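You operate a simulated robot arm through the tools that you are given. There is no shell and no other tool. Be economical: measure what you need, move in short steps, check, and stop when the job is done.

The job below is to be done with a simulated two-armed robot. You get a single attempt, and the scene is never put back.

JOB
Wipe the dust off the light table with the green wipe block.
Fine: switch the light on first; put the block back, light off and cover shut at the end. Set down upright: green wipe block. What is to be rubbed or washed off counts as gone when no trace of it is left.

The check looks at the end state, three seconds after you hand in, the way a careful person would. Anything else that was tipped, shoved, dropped, spilled or broken makes it a failure. A push-on lid holds only when it is set on centred and level and pressed home; a screw cap is set on level and turned clockwise until tight.

ROBOT AND FRAMES
Two 6-joint arms with fingered hands on one trunk, on a base that drives. Base frame: it is fixed to the floor where the robot stands at the start and does not move with it; the origin is under the middle of the robot, x ahead of it, y to its left, z up. Units: mm, degrees, N and s.
The left shoulder is at the start at [93, 155, 1215], the right one opposite. With the tool pointing down near the work surface each hand reaches from about 440 to 740 mm from the robot's upright axis, wherever it stands, measured 20 degrees to its own side. Places, roughly: black bin slider [500, -300, 900]; blue square button [500, -100, 800]; brass slider [600, 400, 900]; dust on the light table [600, 200, 900]; green square button [600, -100, 800]; light table cover [600, 200, 900]; orange square button [800, -100, 800]; white frame panel (32x22x3 cm) [600, 600, 800]. Payload 4 kg a hand.
The TCP of each hand is the grasp point between the finger pads, 26 mm short of the fingertips. In the tool frame z runs along the fingers and y along their closing line. Largest opening 132 mm; the body of the gripper starts 73 mm behind the TCP. The gripper is a hand of 3 fingers: y runs from the thumb to the fingers, the wrist lies at [0, 0, -224] in the tool frame.
Orientation is that of the tool frame in the base frame, as a unit quaternion [x, y, z, w]. With the fingers straight down and closing along the base's y, the tool's x points along the base's -x, its y along +y and its z along -z.

CONTROLS
- The arms move only by the tool drive_tool. It takes "left_steps", "right_steps" or both (then of equal length, played together; a hand with none holds still); each is a list of rows, each a list of 6 numbers: the turn, a rotation vector about the tool's x, y, z in degrees, then the shift along the tool's x, y, z in m. In form: [[ax, ay, az, x, y, z], ...]. A call has 1 to 12 rows; each row shifts and turns the commanded pose from where the row before left it, along the tool's axes as they then stand. Each row takes 0.2 s and may step no farther than 50 mm and 8.6 degrees from the row before; otherwise, the whole call is refused. A pose out of reach is approached as far as the arm can. The call stops where the force on the tool passes 90 N (or 10 N more than at its start, if that is more) or the arm is blocked; 0.2 s more then pass. In this call time passes only in rows, and 0.2 s behind the last. It gives the time, the measured TCP pose, the force on the tool (base axes), the opening and the grip force at its end, in the units of the frame above (readings bear some noise), with the torque about the TCP (base axes, N m) and any sound that the robot's microphone picked up.
- Cameras (640 x 400 px; columns grow to the right, rows downward): "scene" is now at [161.2, 24.2, 1518.7]; the picture's right is [0.27, -0.96, -0.01], its down [-0.72, -0.20, -0.67] and it looks along [0.64, 0.19, -0.74] (base axes); focal length 283 px, centre (320, 200). "left" rides on the left gripper at [-62, 3, -92] in its tool frame; the picture's right is [-0.05, -1.00, 0.00], its down [0.83, -0.04, -0.55] and it looks along [0.55, -0.03, 0.83] (tool axes); focal length 230 px, centre (320, 200). "right" rides on the right gripper at [62, 3, -92] in its tool frame; the picture's right is [-0.05, 1.00, 0.00], its down [-0.83, -0.04, -0.56] and it looks along [-0.55, -0.03, 0.83] (tool axes); focal length 230 px, centre (320, 200). There is no depth. A picture from a camera that has moved, and an enlarged one, comes with that camera's place and axes in the base frame and with its lens. The place of the scene camera against the robot may be out by one fixed shift of up to 12 mm in any direction.
- snapshot(camera): a new picture of that camera. The clock stands still meanwhile.
- move_column(by): slides the trunk up (or, below 0, down) by that many mm; the arms and the scene camera ride with it, the base frame stays. It gives what a move gives, with no picture.
- roll_base(legs): drives the robot by 1 to 6 legs, each [ahead, turn to the left] in mm and degrees, along the robot's own axes; the way and the turn of a leg run together, so that a leg with both is an arc; at most 1500 mm and 180 degrees a leg. The arms and the cameras ride along, it lands a little off, and it stops where it bumps. It gives what a move gives.
- finger_targets(finger1, finger2, thumb_bend, hand): sets how far each is bent, from 0 (flat) to 1 (curled in); at 0.3 the hand is open as for a grip, at 0.7 the pads meet at the TCP. One left out holds its place. A second passes; each finger stops where it meets its share of the squeeze, and holds until it gets a number again. It is the only way to open and close the hand. It gives what a move gives, with no picture; readings hold the bend of each and the force on the fingers (four entries, about 0 where the hand has none), thumb and palm.
- turn_head(pan, tilt): turns the head with the scene camera to pan (to the left, within 86 degrees either way) and tilt (down, from -29 to 69), counted from straight ahead of the robot. It gives what a move gives.
- zoom(camera, box): a new picture of the part [left, top, right, bottom] of that camera's present view, enlarged. The clock stands still meanwhile.
- hand_in(): hands the job in; it is judged then, once.

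Go step by step. Nothing tells you exact positions but the pictures and the camera data: compare them with the known pose of the tool, close in by small moves and look again before you grip or let go. The budget is 120 turns and 88 pictures, counting those below and the enlarged ones. Unless the task says otherwise, let go and move clear before handing in.

The tools are called by a JSON object that holds its "api" and its "payload". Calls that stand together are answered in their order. drive_tool: Moves the arms, as the interface text tells. Its arguments: {"type":"object","properties":{"left_steps":{"type":"array","items":{"type":"array","items":{"type":"number"}}},"right_steps":{"type":"array","items":{"type":"array","items":{"type":"number"}}}},"required":[]} The other tools are called the same way: move_column (by) slides the trunk up or down; finger_targets (finger1, finger2, thumb_bend, hand) moves the fingers one by one; roll_base (legs) drives the base; turn_head (pan, tilt) turns the head that bears the scene camera; snapshot (camera) takes a picture; zoom (camera, box) takes an enlarged picture of a part of a camera's view; hand_in () hands the job in.

At the start:

```text
time: 0.0
left_ee_pos: [457.3, 348.5, 1154.6]
left_ee_rot: [0.0, 1.0, 0.001, -0.017]
left_force: [-0.2, 0.1, 1.1]
left_torque: [-0.03, -0.04, 0.01]
left_gripper_width: 131.8
left_finger_force: 0.1
left_shape: jaw
left_bend: [0.3, 0.3, 0.3]
left_finger forces: [0.0, 0.1, 0.0, 0.0, 0.1, 0.0]
right_ee_pos: [657.1, -31.3, 1146.2]
right_ee_rot: [0.0, 1.0, 0.001, 0.008]
right_force: [0.1, -0.5, -0.2]
right_torque: [-0.03, 0.01, 0.01]
right_gripper_width: 131.9
right_finger_force: 0.0
right_shape: jaw
right_bend: [0.3, 0.3, 0.3]
right_finger forces: [0.1, 0.1, 0.0, 0.0, 0.1, 0.1]
trunk travel left (down, up): [-750.0, 90.0]
robot x, y, heading: [0.8, 1.4, -0.3]
head pan, tilt: [15.8, 46.9]
```

scene: 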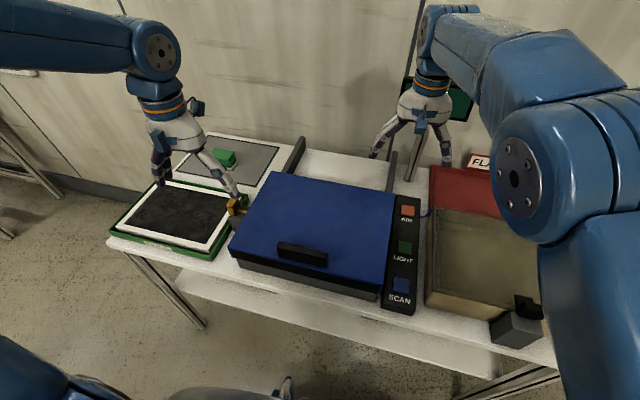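
right: 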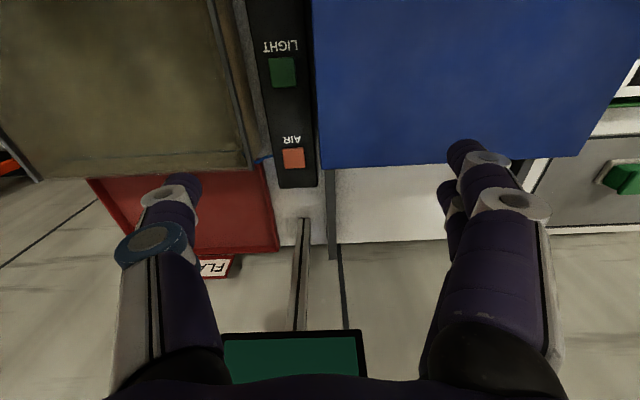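
left: 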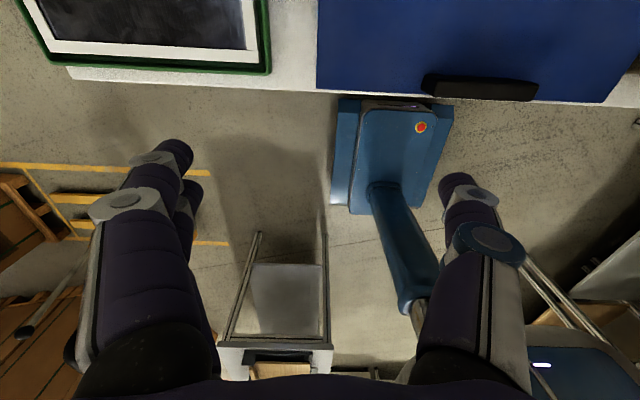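

I see the blue cover with a black handle at its near edge, the AIR/LIGHT/SCAN buttons on its right, a brass slider on its left and the green block on a grey mat behind. I'll look closer first.

{"api": "zoom", "payload": {"camera": "scene", "box": [100, 120, 280, 280]}}

{"api": "zoom", "payload": {"camera": "scene", "box": [220, 130, 440, 320]}}

```text
2.50 times, centred on (190, 200) of scene
camera zoom: at [161.2, 24.2, 1518.7], right [0.27, -0.96, -0.01], down [-0.72, -0.2, -0.67], along [0.64, 0.19, -0.74], focal length 707 px, centre (645, 200)
```

zoom: 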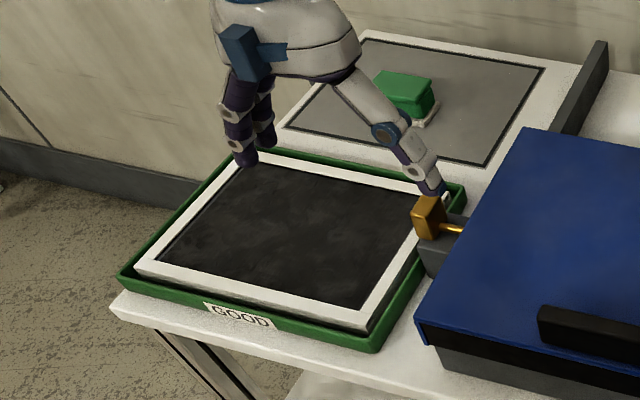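

```text
2.11 times, centred on (330, 225) of scene
camera zoom: at [161.2, 24.2, 1518.7], right [0.27, -0.96, -0.01], down [-0.72, -0.2, -0.67], along [0.64, 0.19, -0.74], focal length 595 px, centre (299, 147)
```

zoom: 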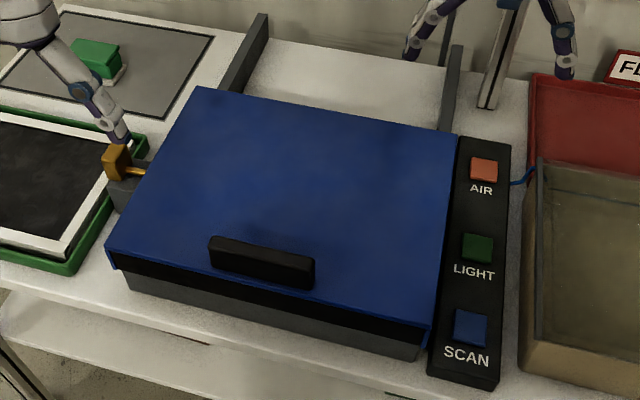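

The light button lies at roughly [628, -83, 850]. I'll close the right hand to make a poker, and view from the left camera nearer to the latch and rails.

{"api": "finger_targets", "payload": {"hand": "right", "finger1": 0.7, "finger2": 0.7, "thumb_bend": 0.7}}

{"api": "snapshot", "payload": {"camera": "right"}}

{"api": "snapshot", "payload": {"camera": "scene"}}

```text
time: 0.4
left_ee_pos: [401.5, 344.1, 1111.0]
left_ee_rot: [0.004, 0.996, 0.001, -0.087]
left_force: [-0.1, 0.1, 0.0]
left_torque: [-0.03, -0.01, -0.03]
left_gripper_width: 132.2
left_finger_force: 0.1
left_shape: jaw
left_bend: [0.3, 0.3, 0.3]
left_finger forces: [0.0, 0.1, 0.1, 0.0, 0.0, 0.0]
right_ee_pos: [619.6, -47.6, 1133.3]
right_ee_rot: [0.024, 0.999, 0.019, -0.015]
right_force: [-0.5, -0.6, 0.3]
right_torque: [-0.02, 0.02, 0.03]
right_gripper_width: 7.7
right_finger_force: 0.0
right_shape: fingers
right_bend: [0.69, 0.69, 0.69]
right_finger forces: [0.0, 0.0, 0.0, 0.1, 0.1, 0.0]
trunk travel left (down, up): [-750.0, 90.0]
robot x, y, heading: [-1.8, -2.8, -0.3]
head pan, tilt: [15.8, 46.9]
stopped (right hand): the arm was blocked; the commanded pose is now the measured one
```

```text
82 pictures are left
camera right: at [562.2, -46.3, 1227.8], right [0.1, 0.99, 0.04], down [0.84, -0.11, 0.53], along [0.53, -0.02, -0.85], focal length 230 px, centre (320, 200)
```

right: 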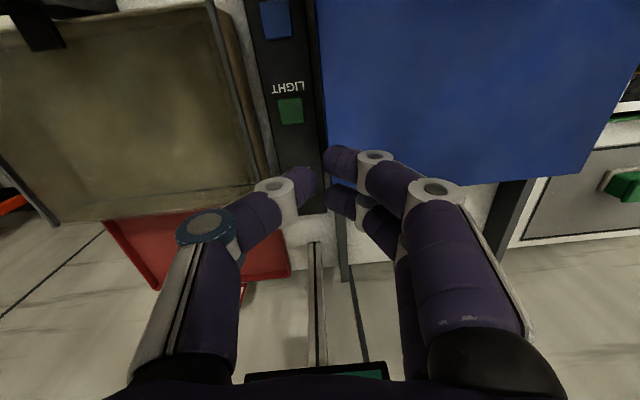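

```text
81 pictures are left
camera scene: at [158.6, 25.1, 1518.9], right [0.27, -0.96, 0.0], down [-0.71, -0.2, -0.67], along [0.64, 0.18, -0.74], focal length 283 px, centre (320, 200)
```

scene: 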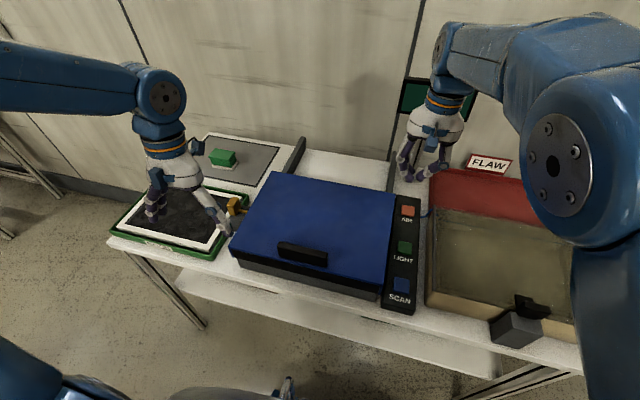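

The arms settled a little at the start. I'll level both tools, bring the right poker above the LIGHT button, and bring the left hand forward so its camera sees the brass slider.

{"api": "drive_tool", "payload": {"right_steps": [[2.2, -1.7, -2.75, 0, 0, 0], [0, 0, 0, -0.004, -0.018, 0], [0, 0, 0, -0.005, -0.018, 0.03], [0, 0, 0, 0, 0, 0.04], [0, 0, 0, 0, 0, 0.045], [0, 0, 0, 0, 0, 0.04], [0, 0, 0, 0, 0, 0.04]], "left_steps": [[0, -5, -0.46, 0, 0, 0], [0, -5, 0, 0, 0, 0], [0, 0, 0, -0.04, 0.008, -0.005], [0, 0, 0, -0.04, 0.008, -0.005], [0, 0, 0, -0.04, 0.008, -0.005], [0, 0, 0, -0.04, 0.008, -0.005], [0, 0, 0, -0.04, 0.008, -0.005]]}}

{"api": "snapshot", "payload": {"camera": "right"}}

{"api": "snapshot", "payload": {"camera": "left"}}

```text
time: 0.7
left_ee_pos: [395.0, 338.7, 1093.1]
left_ee_rot: [0.004, 0.996, 0.002, -0.089]
left_force: [1.2, 0.4, -1.0]
left_torque: [0.0, 0.09, 0.02]
left_gripper_width: 132.1
left_finger_force: 0.1
left_shape: jaw
left_bend: [0.3, 0.3, 0.3]
left_finger forces: [0.1, 0.1, 0.1, 0.0, 0.0, 0.1]
left hand out of reach, approached as far as the arm can: row 1
right_ee_pos: [609.4, -64.5, 1136.2]
right_ee_rot: [0.033, 0.999, 0.034, -0.016]
right_force: [0.6, -0.4, 4.7]
right_torque: [0.07, 0.05, -0.02]
right_gripper_width: 5.6
right_finger_force: 0.2
right_shape: fingers
right_bend: [0.7, 0.7, 0.7]
right_finger forces: [0.0, 0.1, 0.0, 0.1, 0.1, 0.0]
trunk travel left (down, up): [-750.0, 90.0]
robot x, y, heading: [1.4, -2.0, 0.1]
head pan, tilt: [15.8, 46.9]
stopped in row 1 (right hand): the arm was blocked; the commanded pose is now the measured one
```

```text
80 pictures are left
camera right: at [551.3, -63.7, 1231.1], right [0.12, 0.99, 0.06], down [0.84, -0.13, 0.53], along [0.53, -0.01, -0.85], focal length 230 px, centre (320, 200)
```

right: 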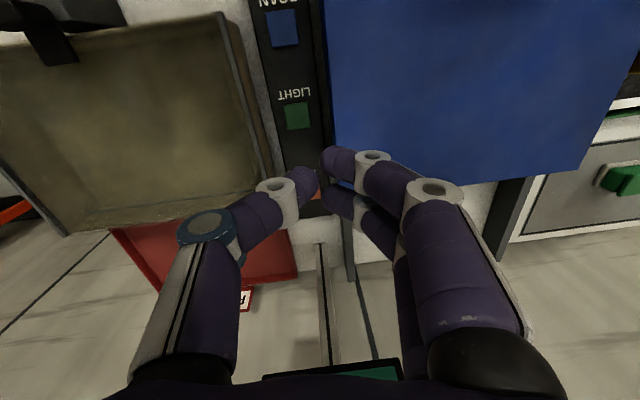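

```text
79 pictures are left
camera left: at [473.1, 341.7, 1171.2], right [0.04, -1.0, -0.01], down [-0.72, -0.04, 0.69], along [-0.69, -0.02, -0.72], focal length 230 px, centre (320, 200)
```

left: 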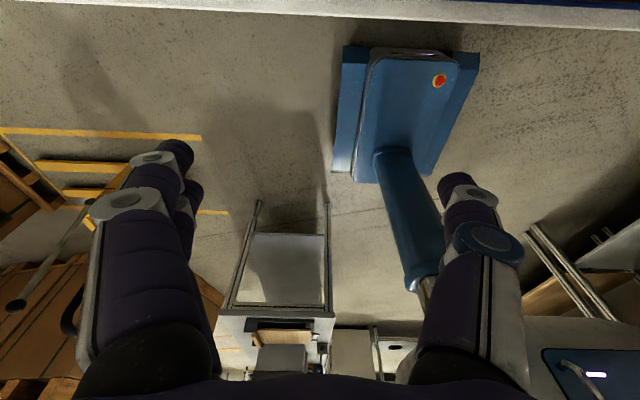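

Row 1 was blocked; perhaps the arms are near a limit this high up. I'll try the right hand alone, simply downward.

{"api": "drive_tool", "payload": {"right_steps": [[0, 0, 0, 0, 0, 0.02], [0, 0, 0, 0, 0, 0.03], [0, 0, 0, 0, 0, 0.03]]}}

```text
time: 1.5
left_ee_pos: [395.5, 340.6, 1094.8]
left_ee_rot: [0.004, 0.996, 0.001, -0.086]
left_force: [-0.2, 0.2, 0.1]
left_torque: [0.01, -0.02, -0.01]
left_gripper_width: 132.1
left_finger_force: 0.1
left_shape: jaw
left_bend: [0.3, 0.3, 0.3]
left_finger forces: [0.0, 0.0, 0.0, 0.1, 0.0, 0.1]
right_ee_pos: [610.2, -66.0, 1072.6]
right_ee_rot: [0.039, 0.998, 0.039, -0.002]
right_force: [-0.7, 1.0, -0.2]
right_torque: [-0.02, 0.02, 0.01]
right_gripper_width: 5.6
right_finger_force: 0.1
right_shape: fingers
right_bend: [0.7, 0.7, 0.7]
right_finger forces: [0.1, 0.0, 0.1, 0.0, 0.0, 0.0]
trunk travel left (down, up): [-750.0, 90.0]
robot x, y, heading: [1.2, 2.0, 0.1]
head pan, tilt: [15.8, 46.9]
```

It moves freely now. Levelling the right tool and going to just above the button.

{"api": "drive_tool", "payload": {"right_steps": [[2.25, -0.1, -2.25, 0, 0, 0.02], [2.25, -0.1, -2.25, 0, 0, 0.02], [0, 0, 0, -0.009, -0.009, 0.03], [0, 0, 0, -0.01, -0.009, 0.03], [0, 0, 0, 0, 0, 0.03]]}}

{"api": "drive_tool", "payload": {"left_steps": [[0, 0, 0, -0.02, 0, 0.02], [0, 0, 0, -0.03, 0, 0.02], [0, 0, 0, -0.03, 0, 0.0], [0, 0, 0, -0.03, 0, 0.0]]}}

{"api": "snapshot", "payload": {"camera": "right"}}

```text
time: 2.7
left_ee_pos: [395.1, 340.0, 1095.3]
left_ee_rot: [0.003, 0.996, 0.003, -0.086]
left_force: [-0.9, -0.5, 0.2]
left_torque: [-0.02, -0.02, -0.02]
left_gripper_width: 132.1
left_finger_force: 0.1
left_shape: jaw
left_bend: [0.3, 0.3, 0.3]
left_finger forces: [0.0, 0.0, 0.1, 0.0, 0.0, 0.0]
right_ee_pos: [624.3, -73.0, 931.8]
right_ee_rot: [-0.021, 0.999, -0.024, -0.001]
right_force: [-0.3, 0.0, 0.0]
right_torque: [0.0, 0.02, 0.03]
right_gripper_width: 5.6
right_finger_force: 0.0
right_shape: fingers
right_bend: [0.7, 0.7, 0.7]
right_finger forces: [0.1, 0.0, 0.0, 0.1, 0.1, 0.0]
trunk travel left (down, up): [-750.0, 90.0]
robot x, y, heading: [1.6, 0.3, -0.0]
head pan, tilt: [15.8, 46.9]
```

```text
time: 3.7
left_ee_pos: [509.6, 341.7, 1070.1]
left_ee_rot: [0.003, 0.999, -0.001, -0.044]
left_force: [0.1, -0.3, -0.1]
left_torque: [0.0, 0.01, 0.01]
left_gripper_width: 132.2
left_finger_force: 0.0
left_shape: jaw
left_bend: [0.3, 0.3, 0.3]
left_finger forces: [0.0, 0.0, 0.0, 0.1, 0.0, 0.0]
right_ee_pos: [625.0, -72.1, 931.6]
right_ee_rot: [-0.021, 0.999, -0.024, -0.002]
right_force: [0.1, 0.2, -0.4]
right_torque: [0.01, -0.01, -0.04]
right_gripper_width: 5.7
right_finger_force: 0.1
right_shape: fingers
right_bend: [0.7, 0.7, 0.7]
right_finger forces: [0.0, 0.0, 0.0, 0.0, 0.1, 0.1]
trunk travel left (down, up): [-750.0, 90.0]
robot x, y, heading: [-2.7, -0.7, 0.1]
head pan, tilt: [15.8, 46.9]
```

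```text
78 pictures are left
camera right: at [563.9, -67.6, 1024.4], right [0.01, 1.0, -0.05], down [0.83, 0.02, 0.55], along [0.55, -0.05, -0.83], focal length 230 px, centre (320, 200)
```

right: 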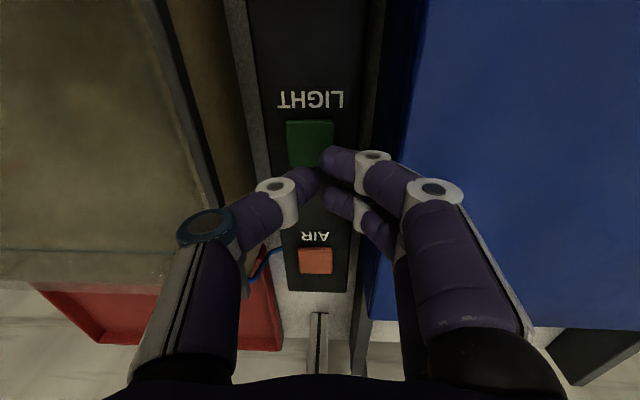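

The button is about 40 mm wide, just ahead-right of the tips. I'll align and descend gently.

{"api": "drive_tool", "payload": {"right_steps": [[-2.75, -0.2, 2.4, 0, 0, 0], [0, 0, 0, -0.005, -0.013, 0], [0, 0, 0, 0, 0, 0.02], [0, 0, 0, 0, 0, 0.02], [0, 0, 0, 0, 0, 0.0]]}}

{"api": "snapshot", "payload": {"camera": "right"}}

{"api": "snapshot", "payload": {"camera": "left"}}

```text
time: 4.8
left_ee_pos: [487.7, 340.6, 1080.4]
left_ee_rot: [0.005, 0.999, -0.001, -0.033]
left_force: [0.0, 0.4, 1.0]
left_torque: [0.0, -0.02, 0.0]
left_gripper_width: 132.1
left_finger_force: 0.1
left_shape: jaw
left_bend: [0.3, 0.3, 0.3]
left_finger forces: [0.0, 0.0, 0.0, 0.0, 0.0, 0.1]
right_ee_pos: [613.4, -85.5, 905.2]
right_ee_rot: [0.002, 1.0, -0.003, 0.012]
right_force: [-0.8, 1.1, -0.9]
right_torque: [-0.03, -0.03, -0.02]
right_gripper_width: 5.3
right_finger_force: 0.1
right_shape: fingers
right_bend: [0.7, 0.7, 0.7]
right_finger forces: [0.1, 0.0, 0.0, 0.1, 0.0, 0.1]
trunk travel left (down, up): [-750.0, 90.0]
robot x, y, heading: [-3.5, -1.4, -0.0]
head pan, tilt: [15.8, 46.9]
stopped in row 5 (right hand): the arm was blocked; the commanded pose is now the measured one
```

```text
77 pictures are left
camera right: at [550.0, -80.8, 996.5], right [0.06, 1.0, 0.0], down [0.82, -0.04, 0.57], along [0.57, -0.04, -0.82], focal length 230 px, centre (320, 200)
```

right: 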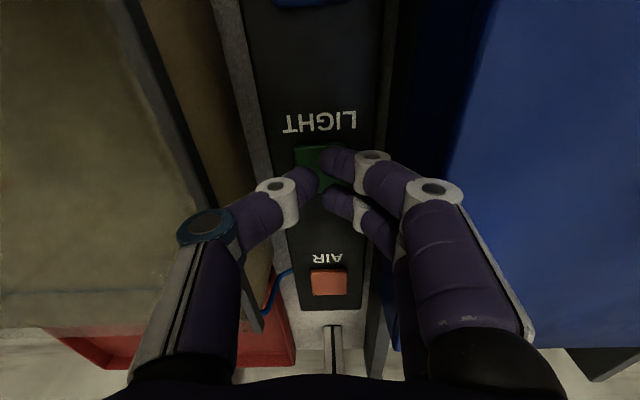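

```text
76 pictures are left
camera left: at [555.4, 343.5, 1168.5], right [0.04, -1.0, 0.0], down [-0.79, -0.03, 0.61], along [-0.61, -0.02, -0.79], focal length 230 px, centre (320, 200)
```

left: 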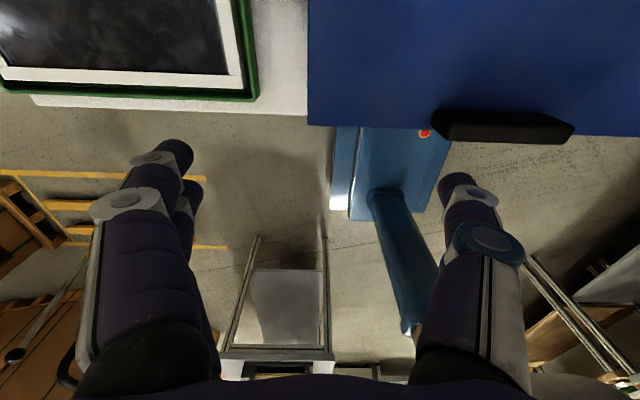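

The right arm stopped short without any force; I'll let it settle and read again.

{"api": "drive_tool", "payload": {"right_steps": [[0, 0, 0, 0, 0, 0], [0, 0, 0, 0, 0, 0], [0, 0, 0, 0, 0, 0]]}}

```text
time: 5.6
left_ee_pos: [489.5, 340.8, 1080.2]
left_ee_rot: [0.005, 0.999, 0.0, -0.034]
left_force: [0.7, -0.2, -0.9]
left_torque: [0.02, -0.02, 0.01]
left_gripper_width: 131.9
left_finger_force: 0.0
left_shape: jaw
left_bend: [0.3, 0.3, 0.3]
left_finger forces: [0.0, 0.0, 0.0, 0.0, 0.1, 0.0]
right_ee_pos: [615.3, -84.7, 901.4]
right_ee_rot: [0.002, 1.0, -0.003, 0.01]
right_force: [-0.3, 0.1, 0.7]
right_torque: [0.01, -0.01, 0.04]
right_gripper_width: 5.7
right_finger_force: 0.0
right_shape: fingers
right_bend: [0.7, 0.7, 0.7]
right_finger forces: [0.0, 0.1, 0.1, 0.0, 0.0, 0.1]
trunk travel left (down, up): [-750.0, 90.0]
robot x, y, heading: [-0.5, 1.8, 0.0]
head pan, tilt: [15.8, 46.9]
```

Triangulating the three views puts the button at about [632, -86, 834]. Shifting ahead and lowering to just above it.

{"api": "drive_tool", "payload": {"right_steps": [[0, 0, 0, -0.008, -0.001, 0], [0, 0, 0, -0.009, -0.001, 0.005], [0, 0, 0, 0, 0, 0.01], [0, 0, 0, 0, 0, 0.01]]}}

{"api": "snapshot", "payload": {"camera": "right"}}

```text
time: 6.6
left_ee_pos: [469.5, 338.9, 1089.9]
left_ee_rot: [0.007, 1.0, 0.0, -0.022]
left_force: [-0.9, 0.2, 0.1]
left_torque: [0.04, 0.01, -0.03]
left_gripper_width: 131.8
left_finger_force: 0.1
left_shape: jaw
left_bend: [0.3, 0.3, 0.3]
left_finger forces: [0.0, 0.0, 0.0, 0.0, 0.1, 0.1]
right_ee_pos: [616.3, -89.4, 892.9]
right_ee_rot: [0.002, 1.0, -0.004, 0.02]
right_force: [-1.0, -0.6, 0.2]
right_torque: [-0.01, -0.07, -0.03]
right_gripper_width: 5.7
right_finger_force: 0.0
right_shape: fingers
right_bend: [0.7, 0.7, 0.7]
right_finger forces: [0.0, 0.0, 0.1, 0.1, 0.0, 0.1]
trunk travel left (down, up): [-750.0, 90.0]
robot x, y, heading: [-4.8, 2.5, -0.0]
head pan, tilt: [15.8, 46.9]
stopped in row 4 (right hand): the arm was blocked; the commanded pose is now the measured one
```

```text
75 pictures are left
camera right: at [551.4, -84.9, 982.6], right [0.06, 1.0, -0.01], down [0.81, -0.04, 0.59], along [0.59, -0.04, -0.81], focal length 230 px, centre (320, 200)
```

right: 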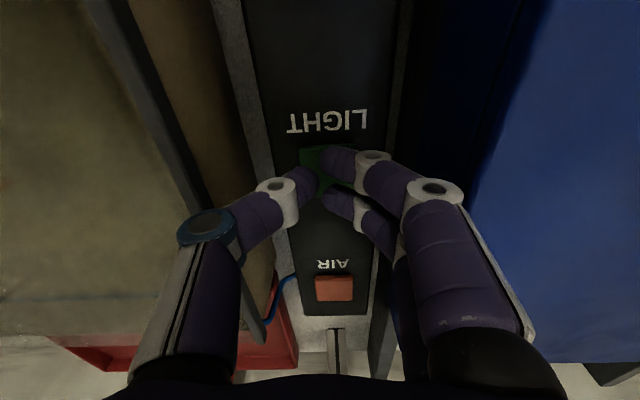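

The left hand shifts whenever the right is blocked, so the arms may be touching each other or something near the trunk. I'll look.

{"api": "snapshot", "payload": {"camera": "scene"}}

{"api": "turn_head", "payload": {"pan": -45, "tilt": 30}}

{"api": "snapshot", "payload": {"camera": "scene"}}

```text
74 pictures are left
camera scene: at [157.7, 25.1, 1519.2], right [0.27, -0.96, 0.0], down [-0.71, -0.2, -0.67], along [0.65, 0.18, -0.74], focal length 283 px, centre (320, 200)
```

scene: 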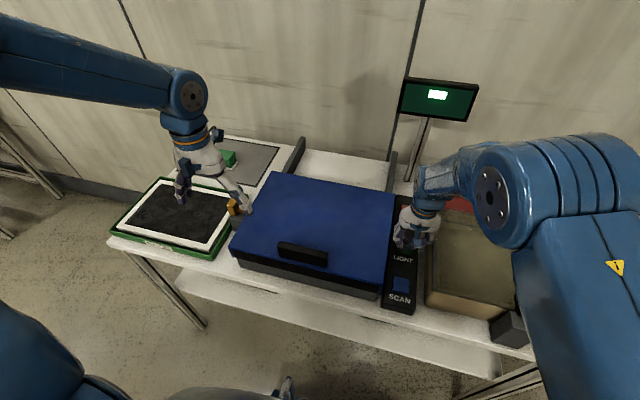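

```text
time: 8.0
left_ee_pos: [472.1, 340.3, 1088.5]
left_ee_rot: [0.006, 1.0, -0.001, -0.023]
left_force: [0.4, 0.1, 0.6]
left_torque: [-0.04, 0.02, -0.01]
left_gripper_width: 132.2
left_finger_force: 0.1
left_shape: jaw
left_bend: [0.3, 0.3, 0.3]
left_finger forces: [0.0, 0.0, 0.0, 0.0, 0.0, 0.1]
right_ee_pos: [616.9, -89.2, 889.7]
right_ee_rot: [0.002, 1.0, -0.005, 0.019]
right_force: [-0.5, -0.3, 0.5]
right_torque: [0.01, 0.02, -0.02]
right_gripper_width: 5.9
right_finger_force: 0.1
right_shape: fingers
right_bend: [0.7, 0.7, 0.7]
right_finger forces: [0.1, 0.0, 0.0, 0.0, 0.0, 0.0]
trunk travel left (down, up): [-750.0, 90.0]
robot x, y, heading: [-2.4, 1.1, 0.1]
head pan, tilt: [-45.0, 30.0]
```

```text
73 pictures are left
camera scene: at [148.3, -61.5, 1544.3], right [-0.71, -0.71, 0.01], down [-0.37, 0.35, -0.86], along [0.6, -0.61, -0.51], focal length 283 px, centre (320, 200)
```

scene: 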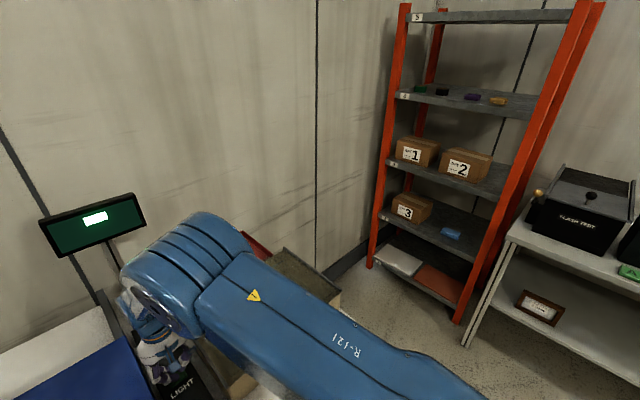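

Nothing touches the right arm visibly; I'll look at the left arm too.

{"api": "turn_head", "payload": {"pan": 60, "tilt": 40}}

{"api": "snapshot", "payload": {"camera": "scene"}}

```text
time: 9.8
left_ee_pos: [474.0, 339.6, 1088.3]
left_ee_rot: [0.007, 1.0, -0.001, -0.024]
left_force: [-0.1, 0.3, -0.2]
left_torque: [0.01, -0.01, 0.0]
left_gripper_width: 132.2
left_finger_force: 0.0
left_shape: jaw
left_bend: [0.3, 0.3, 0.3]
left_finger forces: [0.0, 0.0, 0.0, 0.0, 0.1, 0.0]
right_ee_pos: [617.6, -90.5, 890.8]
right_ee_rot: [0.003, 1.0, -0.004, 0.018]
right_force: [-0.1, -0.2, -0.4]
right_torque: [0.02, 0.02, -0.02]
right_gripper_width: 5.7
right_finger_force: 0.2
right_shape: fingers
right_bend: [0.7, 0.7, 0.7]
right_finger forces: [0.1, 0.1, 0.0, 0.1, 0.1, 0.0]
trunk travel left (down, up): [-750.0, 90.0]
robot x, y, heading: [0.1, -0.4, 0.0]
head pan, tilt: [60.0, 40.0]
```

```text
72 pictures are left
camera scene: at [127.2, 76.0, 1529.3], right [0.87, -0.5, -0.02], down [-0.34, -0.56, -0.76], along [0.37, 0.66, -0.65], focal length 283 px, centre (320, 200)
```

scene: 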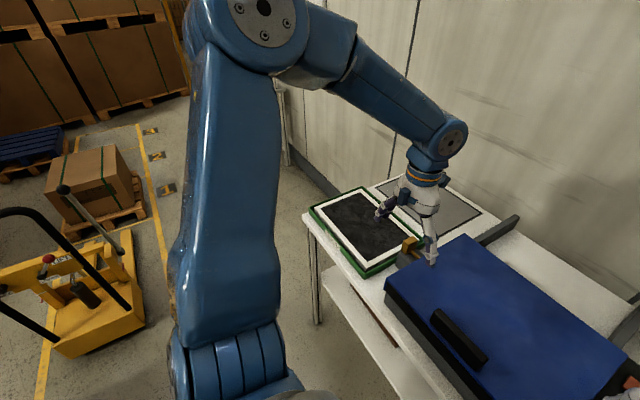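

Both arms look free. I'll test one small forward move of the right hand with settling time.

{"api": "drive_tool", "payload": {"right_steps": [[0, 0, 0, -0.008, 0, 0], [0, 0, 0, -0.006, 0, 0], [0, 0, 0, 0, 0, 0]]}}

```text
time: 10.6
left_ee_pos: [473.0, 339.2, 1089.3]
left_ee_rot: [0.006, 1.0, -0.001, -0.025]
left_force: [-0.5, -0.5, -0.1]
left_torque: [-0.01, 0.01, -0.02]
left_gripper_width: 132.1
left_finger_force: 0.0
left_shape: jaw
left_bend: [0.3, 0.3, 0.3]
left_finger forces: [0.0, 0.0, 0.0, 0.0, 0.1, 0.0]
right_ee_pos: [630.9, -88.7, 887.9]
right_ee_rot: [0.004, 1.0, -0.005, 0.019]
right_force: [-0.6, -0.3, -0.2]
right_torque: [-0.02, 0.02, 0.01]
right_gripper_width: 5.7
right_finger_force: 0.1
right_shape: fingers
right_bend: [0.7, 0.7, 0.7]
right_finger forces: [0.0, 0.1, 0.0, 0.1, 0.0, 0.1]
trunk travel left (down, up): [-750.0, 90.0]
robot x, y, heading: [-0.5, 2.9, 0.0]
head pan, tilt: [60.0, 40.0]
```

That worked (now at x 631). I'll lower onto the button in small steps.

{"api": "drive_tool", "payload": {"right_steps": [[-0.6, 2.2, -0.5, 0, 0.002, 0.008], [0, 0, 0, 0, 0, 0.008], [0, 0, 0, 0, 0, 0.005], [0, 0, 0, 0, 0, 0.005], [0, 0, 0, 0, 0, 0]]}}

{"api": "snapshot", "payload": {"camera": "right"}}

```text
time: 11.1
left_ee_pos: [453.5, 338.0, 1097.6]
left_ee_rot: [0.008, 1.0, -0.001, -0.012]
left_force: [-0.4, -0.4, -0.1]
left_torque: [-0.02, -0.06, -0.03]
left_gripper_width: 132.1
left_finger_force: 0.1
left_shape: jaw
left_bend: [0.3, 0.3, 0.3]
left_finger forces: [0.0, 0.0, 0.0, 0.0, 0.0, 0.0]
right_ee_pos: [616.8, -89.8, 892.0]
right_ee_rot: [0.0, 1.0, -0.001, 0.009]
right_force: [-0.6, -0.1, 1.1]
right_torque: [-0.05, -0.04, -0.01]
right_gripper_width: 5.8
right_finger_force: 0.1
right_shape: fingers
right_bend: [0.7, 0.7, 0.7]
right_finger forces: [0.0, 0.0, 0.0, 0.0, 0.1, 0.0]
trunk travel left (down, up): [-750.0, 90.0]
robot x, y, heading: [1.0, -1.5, -0.1]
head pan, tilt: [60.0, 40.0]
stopped in row 2 (right hand): the arm was blocked; the commanded pose is now the measured one
```

```text
71 pictures are left
camera right: at [554.6, -85.1, 983.3], right [0.05, 1.0, 0.0], down [0.82, -0.04, 0.57], along [0.57, -0.03, -0.82], focal length 230 px, centre (320, 200)
```

right: 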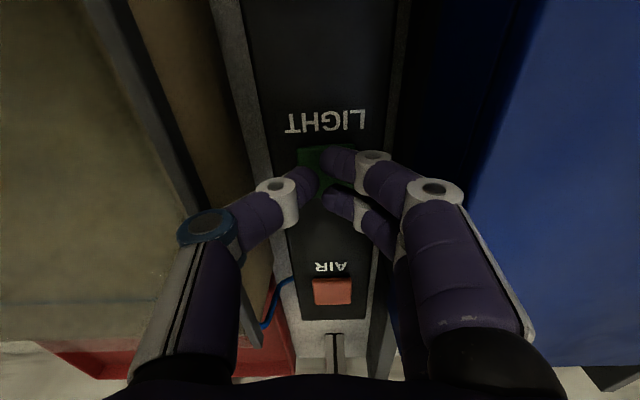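

Another stop with no tool force, and both arms jerked. I'll try again with plain small rows, forward first and then down.

{"api": "drive_tool", "payload": {"right_steps": [[0, 0, 0, -0.008, 0, 0], [0, 0, 0, -0.006, 0.002, 0], [0, 0, 0, 0, 0, 0]]}}

{"api": "drive_tool", "payload": {"right_steps": [[0, 0, 0, 0, 0, 0.008]]}}

{"api": "drive_tool", "payload": {"right_steps": [[0, 0, 0, 0, 0, 0.008]]}}

```text
time: 11.9
left_ee_pos: [434.5, 335.0, 1104.5]
left_ee_rot: [0.011, 1.0, -0.001, -0.004]
left_force: [-0.5, 1.1, -0.2]
left_torque: [-0.03, -0.01, 0.0]
left_gripper_width: 131.8
left_finger_force: 0.1
left_shape: jaw
left_bend: [0.3, 0.3, 0.3]
left_finger forces: [0.0, 0.1, 0.0, 0.1, 0.0, 0.0]
right_ee_pos: [616.5, -87.7, 904.0]
right_ee_rot: [0.003, 1.0, -0.004, 0.02]
right_force: [-0.1, -0.3, 0.9]
right_torque: [-0.02, -0.01, 0.0]
right_gripper_width: 5.9
right_finger_force: 0.0
right_shape: fingers
right_bend: [0.7, 0.7, 0.7]
right_finger forces: [0.0, 0.0, 0.1, 0.0, 0.0, 0.0]
trunk travel left (down, up): [-750.0, 90.0]
robot x, y, heading: [1.9, -1.5, -0.0]
head pan, tilt: [60.0, 40.0]
stopped in row 3 (right hand): the arm was blocked; the commanded pose is now the measured one
```

```text
time: 12.3
left_ee_pos: [442.4, 334.2, 1103.1]
left_ee_rot: [0.009, 1.0, 0.0, -0.004]
left_force: [0.7, -0.1, 0.1]
left_torque: [-0.04, 0.02, -0.03]
left_gripper_width: 131.9
left_finger_force: 0.0
left_shape: jaw
left_bend: [0.3, 0.3, 0.3]
left_finger forces: [0.1, 0.1, 0.1, 0.1, 0.1, 0.1]
right_ee_pos: [620.9, -89.3, 892.1]
right_ee_rot: [0.002, 1.0, -0.001, 0.017]
right_force: [0.0, -0.2, 0.3]
right_torque: [0.01, -0.01, 0.0]
right_gripper_width: 5.7
right_finger_force: 0.0
right_shape: fingers
right_bend: [0.7, 0.7, 0.7]
right_finger forces: [0.0, 0.1, 0.0, 0.0, 0.1, 0.0]
trunk travel left (down, up): [-750.0, 90.0]
robot x, y, heading: [1.2, -2.7, 0.1]
head pan, tilt: [60.0, 40.0]
```

```text
time: 12.7
left_ee_pos: [439.0, 335.3, 1106.0]
left_ee_rot: [0.01, 1.0, 0.001, -0.003]
left_force: [-0.4, -0.9, 0.2]
left_torque: [-0.01, 0.0, -0.04]
left_gripper_width: 132.2
left_finger_force: 0.0
left_shape: jaw
left_bend: [0.3, 0.3, 0.3]
left_finger forces: [0.0, 0.0, 0.0, 0.0, 0.0, 0.0]
right_ee_pos: [621.1, -89.5, 884.1]
right_ee_rot: [0.002, 1.0, -0.002, 0.018]
right_force: [0.6, 0.3, -0.1]
right_torque: [-0.01, 0.0, 0.03]
right_gripper_width: 5.9
right_finger_force: 0.1
right_shape: fingers
right_bend: [0.7, 0.7, 0.7]
right_finger forces: [0.1, 0.0, 0.1, 0.0, 0.0, 0.0]
trunk travel left (down, up): [-750.0, 90.0]
robot x, y, heading: [1.6, 1.7, 0.2]
head pan, tilt: [60.0, 40.0]
```

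The jolts seem sporadic. Continuing with short calls.

{"api": "drive_tool", "payload": {"right_steps": [[0, 0, 0, -0.01, 0.003, 0]]}}

{"api": "drive_tool", "payload": {"right_steps": [[0, 0, 0, 0, 0, 0.008], [0, 0, 0, 0, 0, 0.008]]}}

{"api": "snapshot", "payload": {"camera": "right"}}

```text
time: 13.1
left_ee_pos: [438.8, 334.5, 1104.4]
left_ee_rot: [0.01, 1.0, 0.0, -0.003]
left_force: [0.5, 0.1, -0.2]
left_torque: [0.02, 0.0, 0.0]
left_gripper_width: 131.9
left_finger_force: 0.0
left_shape: jaw
left_bend: [0.3, 0.3, 0.3]
left_finger forces: [0.0, 0.1, 0.1, 0.0, 0.0, 0.0]
right_ee_pos: [630.4, -84.2, 885.2]
right_ee_rot: [0.003, 1.0, -0.003, 0.017]
right_force: [-0.1, 0.8, -0.5]
right_torque: [0.0, -0.03, 0.01]
right_gripper_width: 6.0
right_finger_force: 0.1
right_shape: fingers
right_bend: [0.7, 0.7, 0.7]
right_finger forces: [0.0, 0.0, 0.1, 0.0, 0.1, 0.0]
trunk travel left (down, up): [-750.0, 90.0]
robot x, y, heading: [1.1, -2.2, -0.1]
head pan, tilt: [60.0, 40.0]
```

```text
time: 13.7
left_ee_pos: [438.8, 334.9, 1104.3]
left_ee_rot: [0.009, 1.0, 0.0, -0.003]
left_force: [-0.3, -1.4, 0.4]
left_torque: [0.0, -0.01, 0.01]
left_gripper_width: 132.1
left_finger_force: 0.1
left_shape: jaw
left_bend: [0.3, 0.3, 0.3]
left_finger forces: [0.1, 0.0, 0.0, 0.0, 0.0, 0.0]
right_ee_pos: [631.6, -84.1, 870.9]
right_ee_rot: [0.001, 1.0, -0.002, 0.017]
right_force: [-0.3, 0.2, 0.7]
right_torque: [0.04, 0.03, -0.02]
right_gripper_width: 5.4
right_finger_force: 0.1
right_shape: fingers
right_bend: [0.7, 0.7, 0.7]
right_finger forces: [0.8, 0.0, 0.0, 0.0, 0.0, 0.0]
trunk travel left (down, up): [-750.0, 90.0]
robot x, y, heading: [-1.7, -2.4, -0.3]
head pan, tilt: [60.0, 40.0]
```

```text
70 pictures are left
camera right: at [567.8, -81.0, 961.1], right [0.05, 1.0, 0.0], down [0.81, -0.04, 0.58], along [0.58, -0.03, -0.81], focal length 230 px, centre (320, 200)
```

right: 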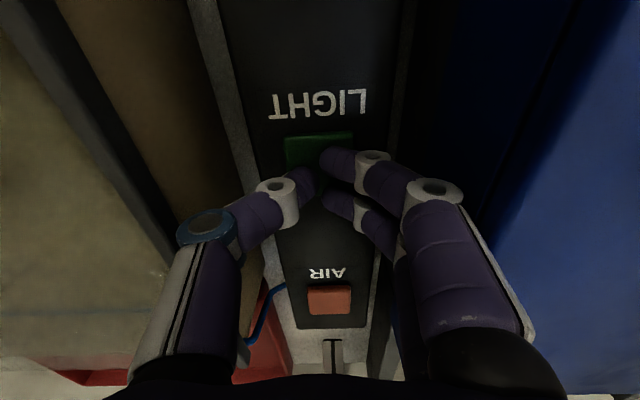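

A finger touches at TCP z 871. Pressing on gently.

{"api": "drive_tool", "payload": {"right_steps": [[0, 0, 0, 0, 0, 0.004]]}}

{"api": "drive_tool", "payload": {"right_steps": [[0, 0, 0, 0, 0, 0.004]]}}

{"api": "snapshot", "payload": {"camera": "right"}}

```text
time: 14.2
left_ee_pos: [409.4, 335.3, 1085.0]
left_ee_rot: [0.011, 0.999, -0.001, -0.035]
left_force: [-0.3, -0.1, 0.1]
left_torque: [-0.02, -0.03, 0.02]
left_gripper_width: 132.0
left_finger_force: 0.1
left_shape: jaw
left_bend: [0.3, 0.3, 0.3]
left_finger forces: [0.1, 0.0, 0.0, 0.1, 0.1, 0.0]
right_ee_pos: [616.9, -86.5, 879.8]
right_ee_rot: [0.002, 1.0, -0.005, 0.029]
right_force: [-1.1, -0.2, -0.6]
right_torque: [-0.03, -0.03, -0.03]
right_gripper_width: 5.1
right_finger_force: 0.1
right_shape: fingers
right_bend: [0.7, 0.7, 0.7]
right_finger forces: [0.0, 0.0, 0.1, 0.0, 0.0, 0.0]
trunk travel left (down, up): [-750.0, 90.0]
robot x, y, heading: [-2.6, 3.3, 0.1]
head pan, tilt: [60.0, 40.0]
heard: click
stopped in row 1 (right hand): the arm was blocked; the commanded pose is now the measured one
```

```text
time: 14.7
left_ee_pos: [414.3, 331.3, 1084.4]
left_ee_rot: [0.01, 0.999, 0.001, -0.036]
left_force: [0.3, 0.0, -0.7]
left_torque: [0.03, 0.01, 0.02]
left_gripper_width: 132.1
left_finger_force: 0.1
left_shape: jaw
left_bend: [0.3, 0.3, 0.3]
left_finger forces: [0.0, 0.1, 0.0, 0.0, 0.0, 0.0]
right_ee_pos: [618.0, -87.2, 872.8]
right_ee_rot: [0.001, 1.0, -0.003, 0.026]
right_force: [-0.6, 0.1, -0.6]
right_torque: [0.01, 0.03, 0.01]
right_gripper_width: 5.0
right_finger_force: 0.1
right_shape: fingers
right_bend: [0.7, 0.7, 0.7]
right_finger forces: [0.1, 0.1, 0.1, 0.0, 0.0, 0.0]
trunk travel left (down, up): [-750.0, 90.0]
robot x, y, heading: [0.1, -1.3, -0.4]
head pan, tilt: [60.0, 40.0]
```

```text
69 pictures are left
camera right: at [553.6, -82.1, 961.5], right [0.06, 1.0, 0.0], down [0.8, -0.04, 0.6], along [0.6, -0.04, -0.8], focal length 230 px, centre (320, 200)
```

right: 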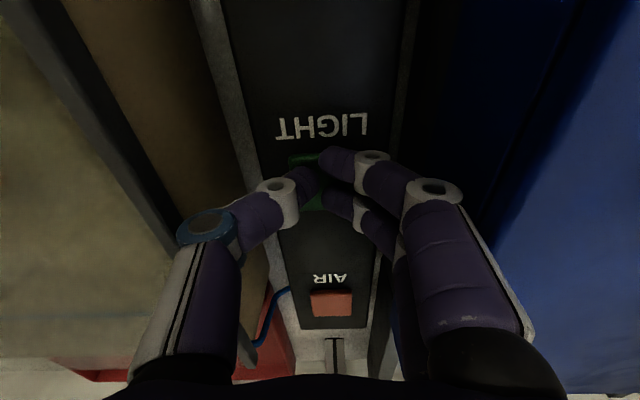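

A click was heard: the light was toggled. I'll raise the right hand and check.

{"api": "drive_tool", "payload": {"right_steps": [[0, 0, 0, 0, 0, -0.02], [0, 0, 0, 0, 0, -0.03], [0, 0, 0, 0, 0, -0.04], [0, 0, 0, 0, 0, -0.04]]}}

{"api": "turn_head", "payload": {"pan": 10, "tilt": 50}}

{"api": "snapshot", "payload": {"camera": "scene"}}

{"api": "snapshot", "payload": {"camera": "right"}}

```text
time: 15.7
left_ee_pos: [411.0, 334.1, 1085.8]
left_ee_rot: [0.011, 0.999, 0.001, -0.035]
left_force: [0.4, 0.4, -0.4]
left_torque: [-0.02, -0.02, 0.01]
left_gripper_width: 132.0
left_finger_force: 0.1
left_shape: jaw
left_bend: [0.3, 0.3, 0.3]
left_finger forces: [0.0, 0.0, 0.0, 0.0, 0.1, 0.0]
right_ee_pos: [608.0, -85.2, 1000.4]
right_ee_rot: [0.007, 1.0, 0.0, 0.022]
right_force: [0.0, 0.2, 0.2]
right_torque: [0.03, -0.04, 0.01]
right_gripper_width: 5.3
right_finger_force: 0.0
right_shape: fingers
right_bend: [0.7, 0.7, 0.7]
right_finger forces: [0.1, 0.0, 0.1, 0.0, 0.1, 0.1]
trunk travel left (down, up): [-750.0, 90.0]
robot x, y, heading: [-2.6, 0.0, -0.0]
head pan, tilt: [60.0, 40.0]
```

```text
time: 16.8
left_ee_pos: [412.1, 333.3, 1085.3]
left_ee_rot: [0.011, 0.999, 0.001, -0.034]
left_force: [1.2, 0.3, -0.3]
left_torque: [-0.01, -0.01, -0.02]
left_gripper_width: 132.0
left_finger_force: 0.1
left_shape: jaw
left_bend: [0.3, 0.3, 0.3]
left_finger forces: [0.0, 0.0, 0.0, 0.0, 0.0, 0.1]
right_ee_pos: [610.9, -85.2, 1002.7]
right_ee_rot: [0.008, 1.0, 0.001, 0.026]
right_force: [-0.1, -0.3, 0.0]
right_torque: [-0.04, 0.0, 0.03]
right_gripper_width: 5.1
right_finger_force: 0.1
right_shape: fingers
right_bend: [0.7, 0.7, 0.7]
right_finger forces: [0.0, 0.0, 0.0, 0.1, 0.0, 0.0]
trunk travel left (down, up): [-750.0, 90.0]
robot x, y, heading: [4.6, -0.2, -0.0]
head pan, tilt: [10.0, 50.0]
```

```text
68 pictures are left
camera scene: at [160.0, 15.8, 1514.5], right [0.17, -0.98, 0.0], down [-0.77, -0.13, -0.63], along [0.62, 0.11, -0.78], focal length 283 px, centre (320, 200)
```

scene: 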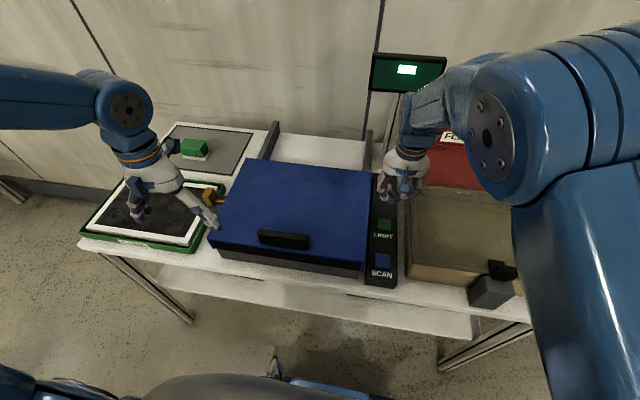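

```text
67 pictures are left
camera right: at [544.9, -81.4, 1091.7], right [0.07, 1.0, 0.0], down [0.8, -0.06, 0.6], along [0.6, -0.04, -0.8], focal length 230 px, centre (320, 200)
```

right: 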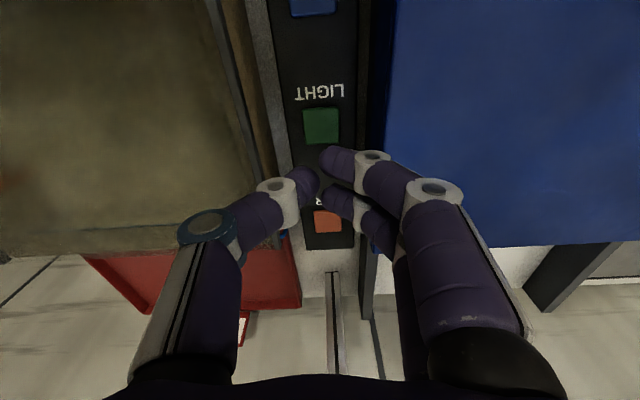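

I'll zoom on the cover, its rails and the monitor to learn how the cover opens.

{"api": "zoom", "payload": {"camera": "scene", "box": [190, 110, 410, 290]}}

{"api": "zoom", "payload": {"camera": "scene", "box": [150, 40, 450, 220]}}

```text
2.22 times, centred on (300, 200) of scene
camera zoom: at [160.0, 15.8, 1514.5], right [0.17, -0.98, 0.0], down [-0.77, -0.13, -0.63], along [0.62, 0.11, -0.78], focal length 628 px, centre (364, 200)
```

zoom: 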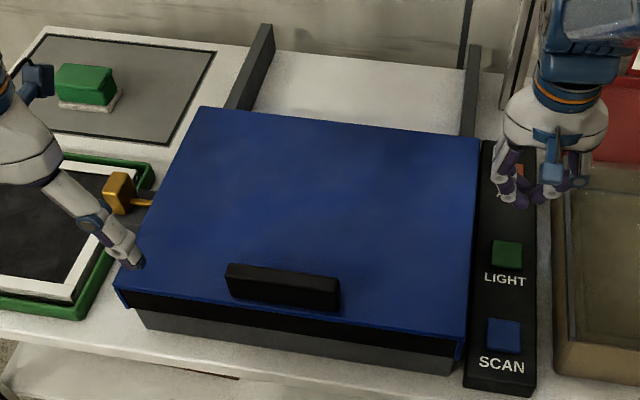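

```text
2.13 times, centred on (300, 130) of scene
camera zoom: at [160.0, 15.8, 1514.5], right [0.17, -0.98, 0.0], down [-0.77, -0.13, -0.63], along [0.62, 0.11, -0.78], focal length 603 px, centre (363, 349)
```

zoom: 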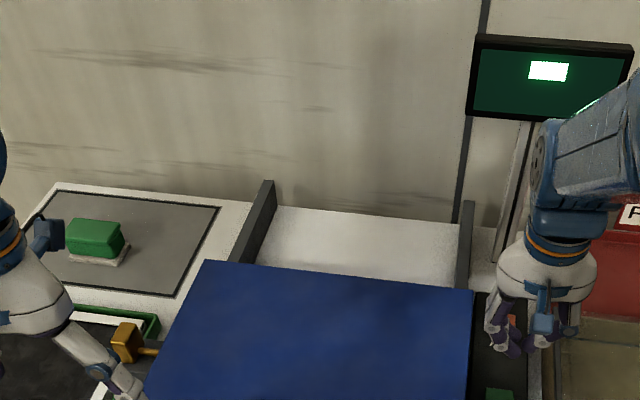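

The rails behind suggest the cover slides back once the brass bolt is drawn. I'll bring the left hand forward and level to view the bolt from above.

{"api": "drive_tool", "payload": {"left_steps": [[0.1, -3.9, -1.3, -0.02, 0, 0], [0, 0, 0, -0.03, 0.01, 0], [0, 0, 0, -0.03, 0.01, 0], [0, 0, 0, -0.03, 0.01, 0], [0, 0, 0, -0.03, 0.01, 0], [0, 0, 0, -0.03, 0.01, 0], [0, 0, 0, -0.01, 0, 0]]}}

{"api": "snapshot", "payload": {"camera": "left"}}

```text
time: 18.4
left_ee_pos: [604.1, 383.7, 1122.7]
left_ee_rot: [0.0, 0.999, -0.001, 0.041]
left_force: [0.0, -0.7, 0.0]
left_torque: [0.0, -0.02, 0.02]
left_gripper_width: 132.1
left_finger_force: 0.1
left_shape: jaw
left_bend: [0.3, 0.3, 0.3]
left_finger forces: [0.0, 0.0, 0.2, 0.1, 0.0, 0.0]
left hand out of reach, approached as far as the arm can: row 1
right_ee_pos: [611.1, -86.4, 1003.8]
right_ee_rot: [0.009, 1.0, 0.001, 0.027]
right_force: [0.3, 0.3, 0.3]
right_torque: [-0.02, 0.0, 0.03]
right_gripper_width: 5.3
right_finger_force: 0.1
right_shape: fingers
right_bend: [0.7, 0.7, 0.7]
right_finger forces: [0.0, 0.1, 0.0, 0.1, 0.1, 0.0]
trunk travel left (down, up): [-750.0, 90.0]
robot x, y, heading: [-2.9, 1.4, -0.2]
head pan, tilt: [10.0, 50.0]
```

```text
64 pictures are left
camera left: at [659.0, 385.9, 1217.8], right [0.05, -1.0, 0.01], down [-0.87, -0.04, 0.49], along [-0.49, -0.03, -0.87], focal length 230 px, centre (320, 200)
```

left: 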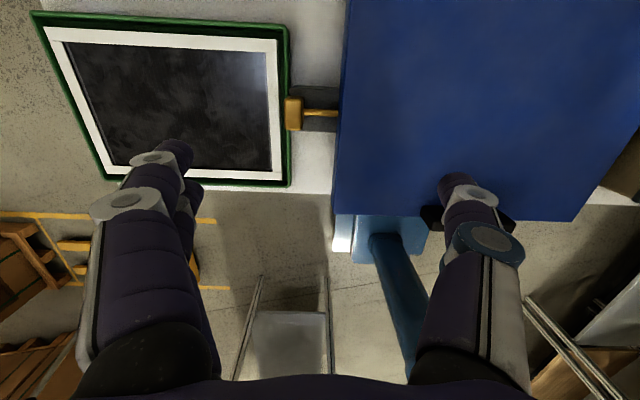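

{"api": "zoom", "payload": {"camera": "left", "box": [250, 60, 380, 150]}}

```text
4.44 times, centred on (315, 105) of left
camera zoom: at [659.0, 385.9, 1217.8], right [0.05, -1.0, 0.01], down [-0.87, -0.04, 0.49], along [-0.49, -0.03, -0.87], focal length 1022 px, centre (342, 622)
```

zoom: 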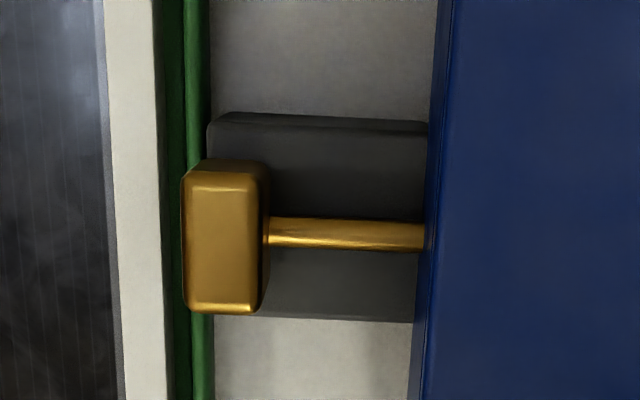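

The bolt rod runs up to the cover's lip; unclear whether it engages. I'll close the left fingers, move over the space in front of the handle (about [497, 165, 920]) and check heights there.

{"api": "finger_targets", "payload": {"hand": "left", "finger1": 0.7, "finger2": 0.7, "thumb_bend": 0.7}}

{"api": "drive_tool", "payload": {"left_steps": [[0, 2.4, 0, 0, -0.02, 0], [0, 2.3, 0, 0.02, -0.04, 0.01], [0, 0, 0, 0.03, -0.04, 0.01], [0, 0, 0, 0.03, -0.04, 0.01], [0, 0, 0, 0.03, -0.04, 0.01], [0, 0, 0, 0.03, -0.04, 0.01], [0, 0, 0, 0, 0, 0]]}}

{"api": "snapshot", "payload": {"camera": "left"}}

{"api": "snapshot", "payload": {"camera": "scene"}}

```text
time: 19.4
left_ee_pos: [603.8, 383.1, 1122.1]
left_ee_rot: [0.0, 0.999, -0.001, 0.039]
left_force: [0.2, -0.6, 0.6]
left_torque: [0.0, 0.0, 0.0]
left_gripper_width: 6.2
left_finger_force: 0.1
left_shape: fingers
left_bend: [0.7, 0.7, 0.7]
left_finger forces: [0.0, 0.1, 0.0, 0.0, 0.0, 0.0]
right_ee_pos: [611.0, -85.9, 1002.7]
right_ee_rot: [0.009, 1.0, 0.001, 0.026]
right_force: [-0.5, -0.5, 0.2]
right_torque: [0.03, 0.02, 0.02]
right_gripper_width: 5.3
right_finger_force: 0.1
right_shape: fingers
right_bend: [0.7, 0.7, 0.7]
right_finger forces: [0.0, 0.0, 0.0, 0.0, 0.1, 0.0]
trunk travel left (down, up): [-750.0, 90.0]
robot x, y, heading: [0.2, 1.8, -0.2]
head pan, tilt: [10.0, 50.0]
```

```text
refused: row 3 steps farther than a row can; nothing moved
```

```text
62 pictures are left
camera left: at [659.2, 386.5, 1217.3], right [0.05, -1.0, 0.01], down [-0.87, -0.04, 0.49], along [-0.49, -0.03, -0.87], focal length 230 px, centre (320, 200)
```

left: 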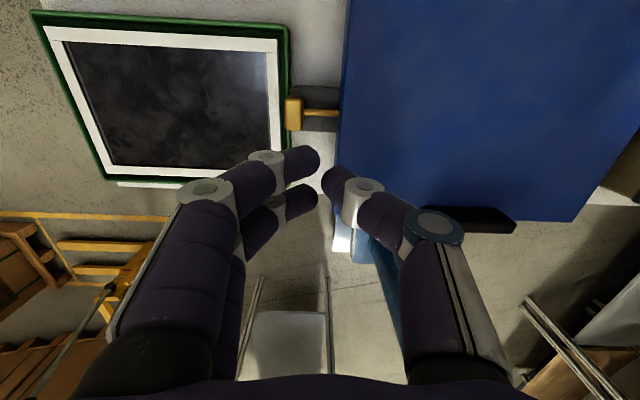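

```text
61 pictures are left
camera scene: at [160.6, 15.7, 1514.5], right [0.17, -0.98, 0.0], down [-0.77, -0.13, -0.63], along [0.62, 0.11, -0.78], focal length 283 px, centre (320, 200)
```

scene: 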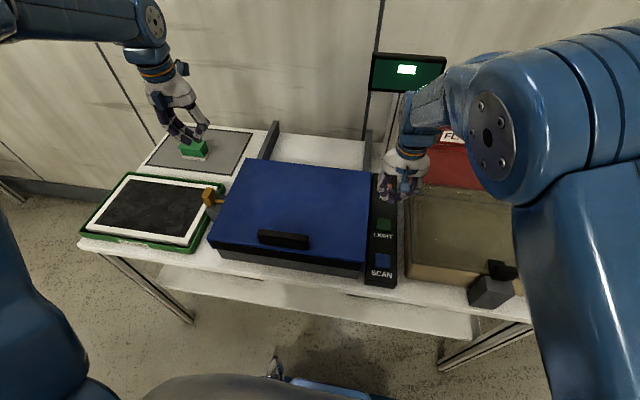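

Rows were slightly too long; resending with shorter ones.

{"api": "drive_tool", "payload": {"left_steps": [[0, 2.4, 0, 0, -0.02, 0], [0, 2.3, 0, 0.02, -0.035, 0.01], [0, 0, 0, 0.025, -0.035, 0.01], [0, 0, 0, 0.025, -0.035, 0.01], [0, 0, 0, 0.025, -0.035, 0.01], [0, 0, 0, 0.025, -0.035, 0.01], [0, 0, 0, 0.03, -0.02, 0.01], [0, 0, 0, 0.0, 0, 0.0]]}}

{"api": "snapshot", "payload": {"camera": "left"}}

{"api": "snapshot", "payload": {"camera": "scene"}}

```text
time: 21.2
left_ee_pos: [454.1, 171.6, 1057.6]
left_ee_rot: [-0.002, 1.0, -0.001, -0.002]
left_force: [-0.6, -0.1, 0.1]
left_torque: [-0.03, 0.03, 0.03]
left_gripper_width: 5.7
left_finger_force: 0.1
left_shape: fingers
left_bend: [0.7, 0.7, 0.7]
left_finger forces: [0.0, 0.1, 0.0, 0.1, 0.0, 0.0]
right_ee_pos: [611.5, -84.3, 1004.1]
right_ee_rot: [0.008, 1.0, 0.001, 0.026]
right_force: [-0.2, -0.5, 0.3]
right_torque: [-0.01, 0.01, 0.0]
right_gripper_width: 5.2
right_finger_force: 0.0
right_shape: fingers
right_bend: [0.7, 0.7, 0.7]
right_finger forces: [0.1, 0.1, 0.0, 0.1, 0.1, 0.0]
trunk travel left (down, up): [-750.0, 90.0]
robot x, y, heading: [2.4, 3.4, -0.1]
head pan, tilt: [10.0, 50.0]
```

```text
60 pictures are left
camera left: at [518.2, 176.0, 1149.0], right [0.06, -1.0, 0.0], down [-0.83, -0.05, 0.56], along [-0.56, -0.03, -0.83], focal length 230 px, centre (320, 200)
```

left: 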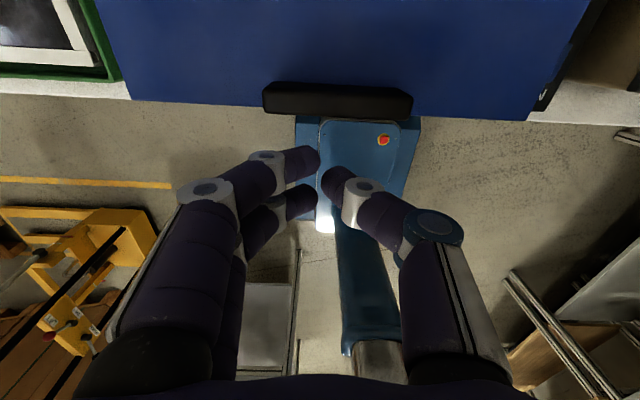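

```text
59 pictures are left
camera scene: at [160.8, 16.7, 1514.4], right [0.17, -0.98, 0.0], down [-0.77, -0.13, -0.63], along [0.62, 0.11, -0.78], focal length 283 px, centre (320, 200)
```

scene: 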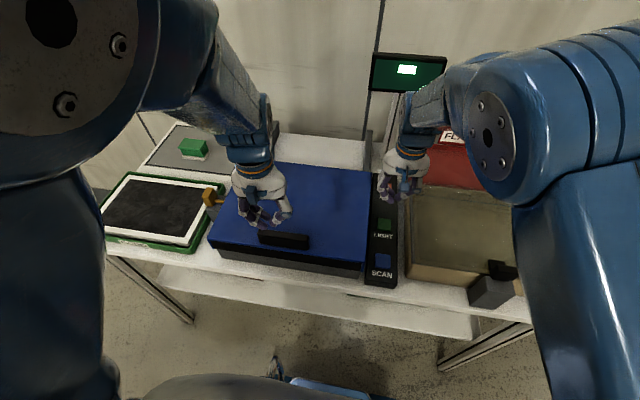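

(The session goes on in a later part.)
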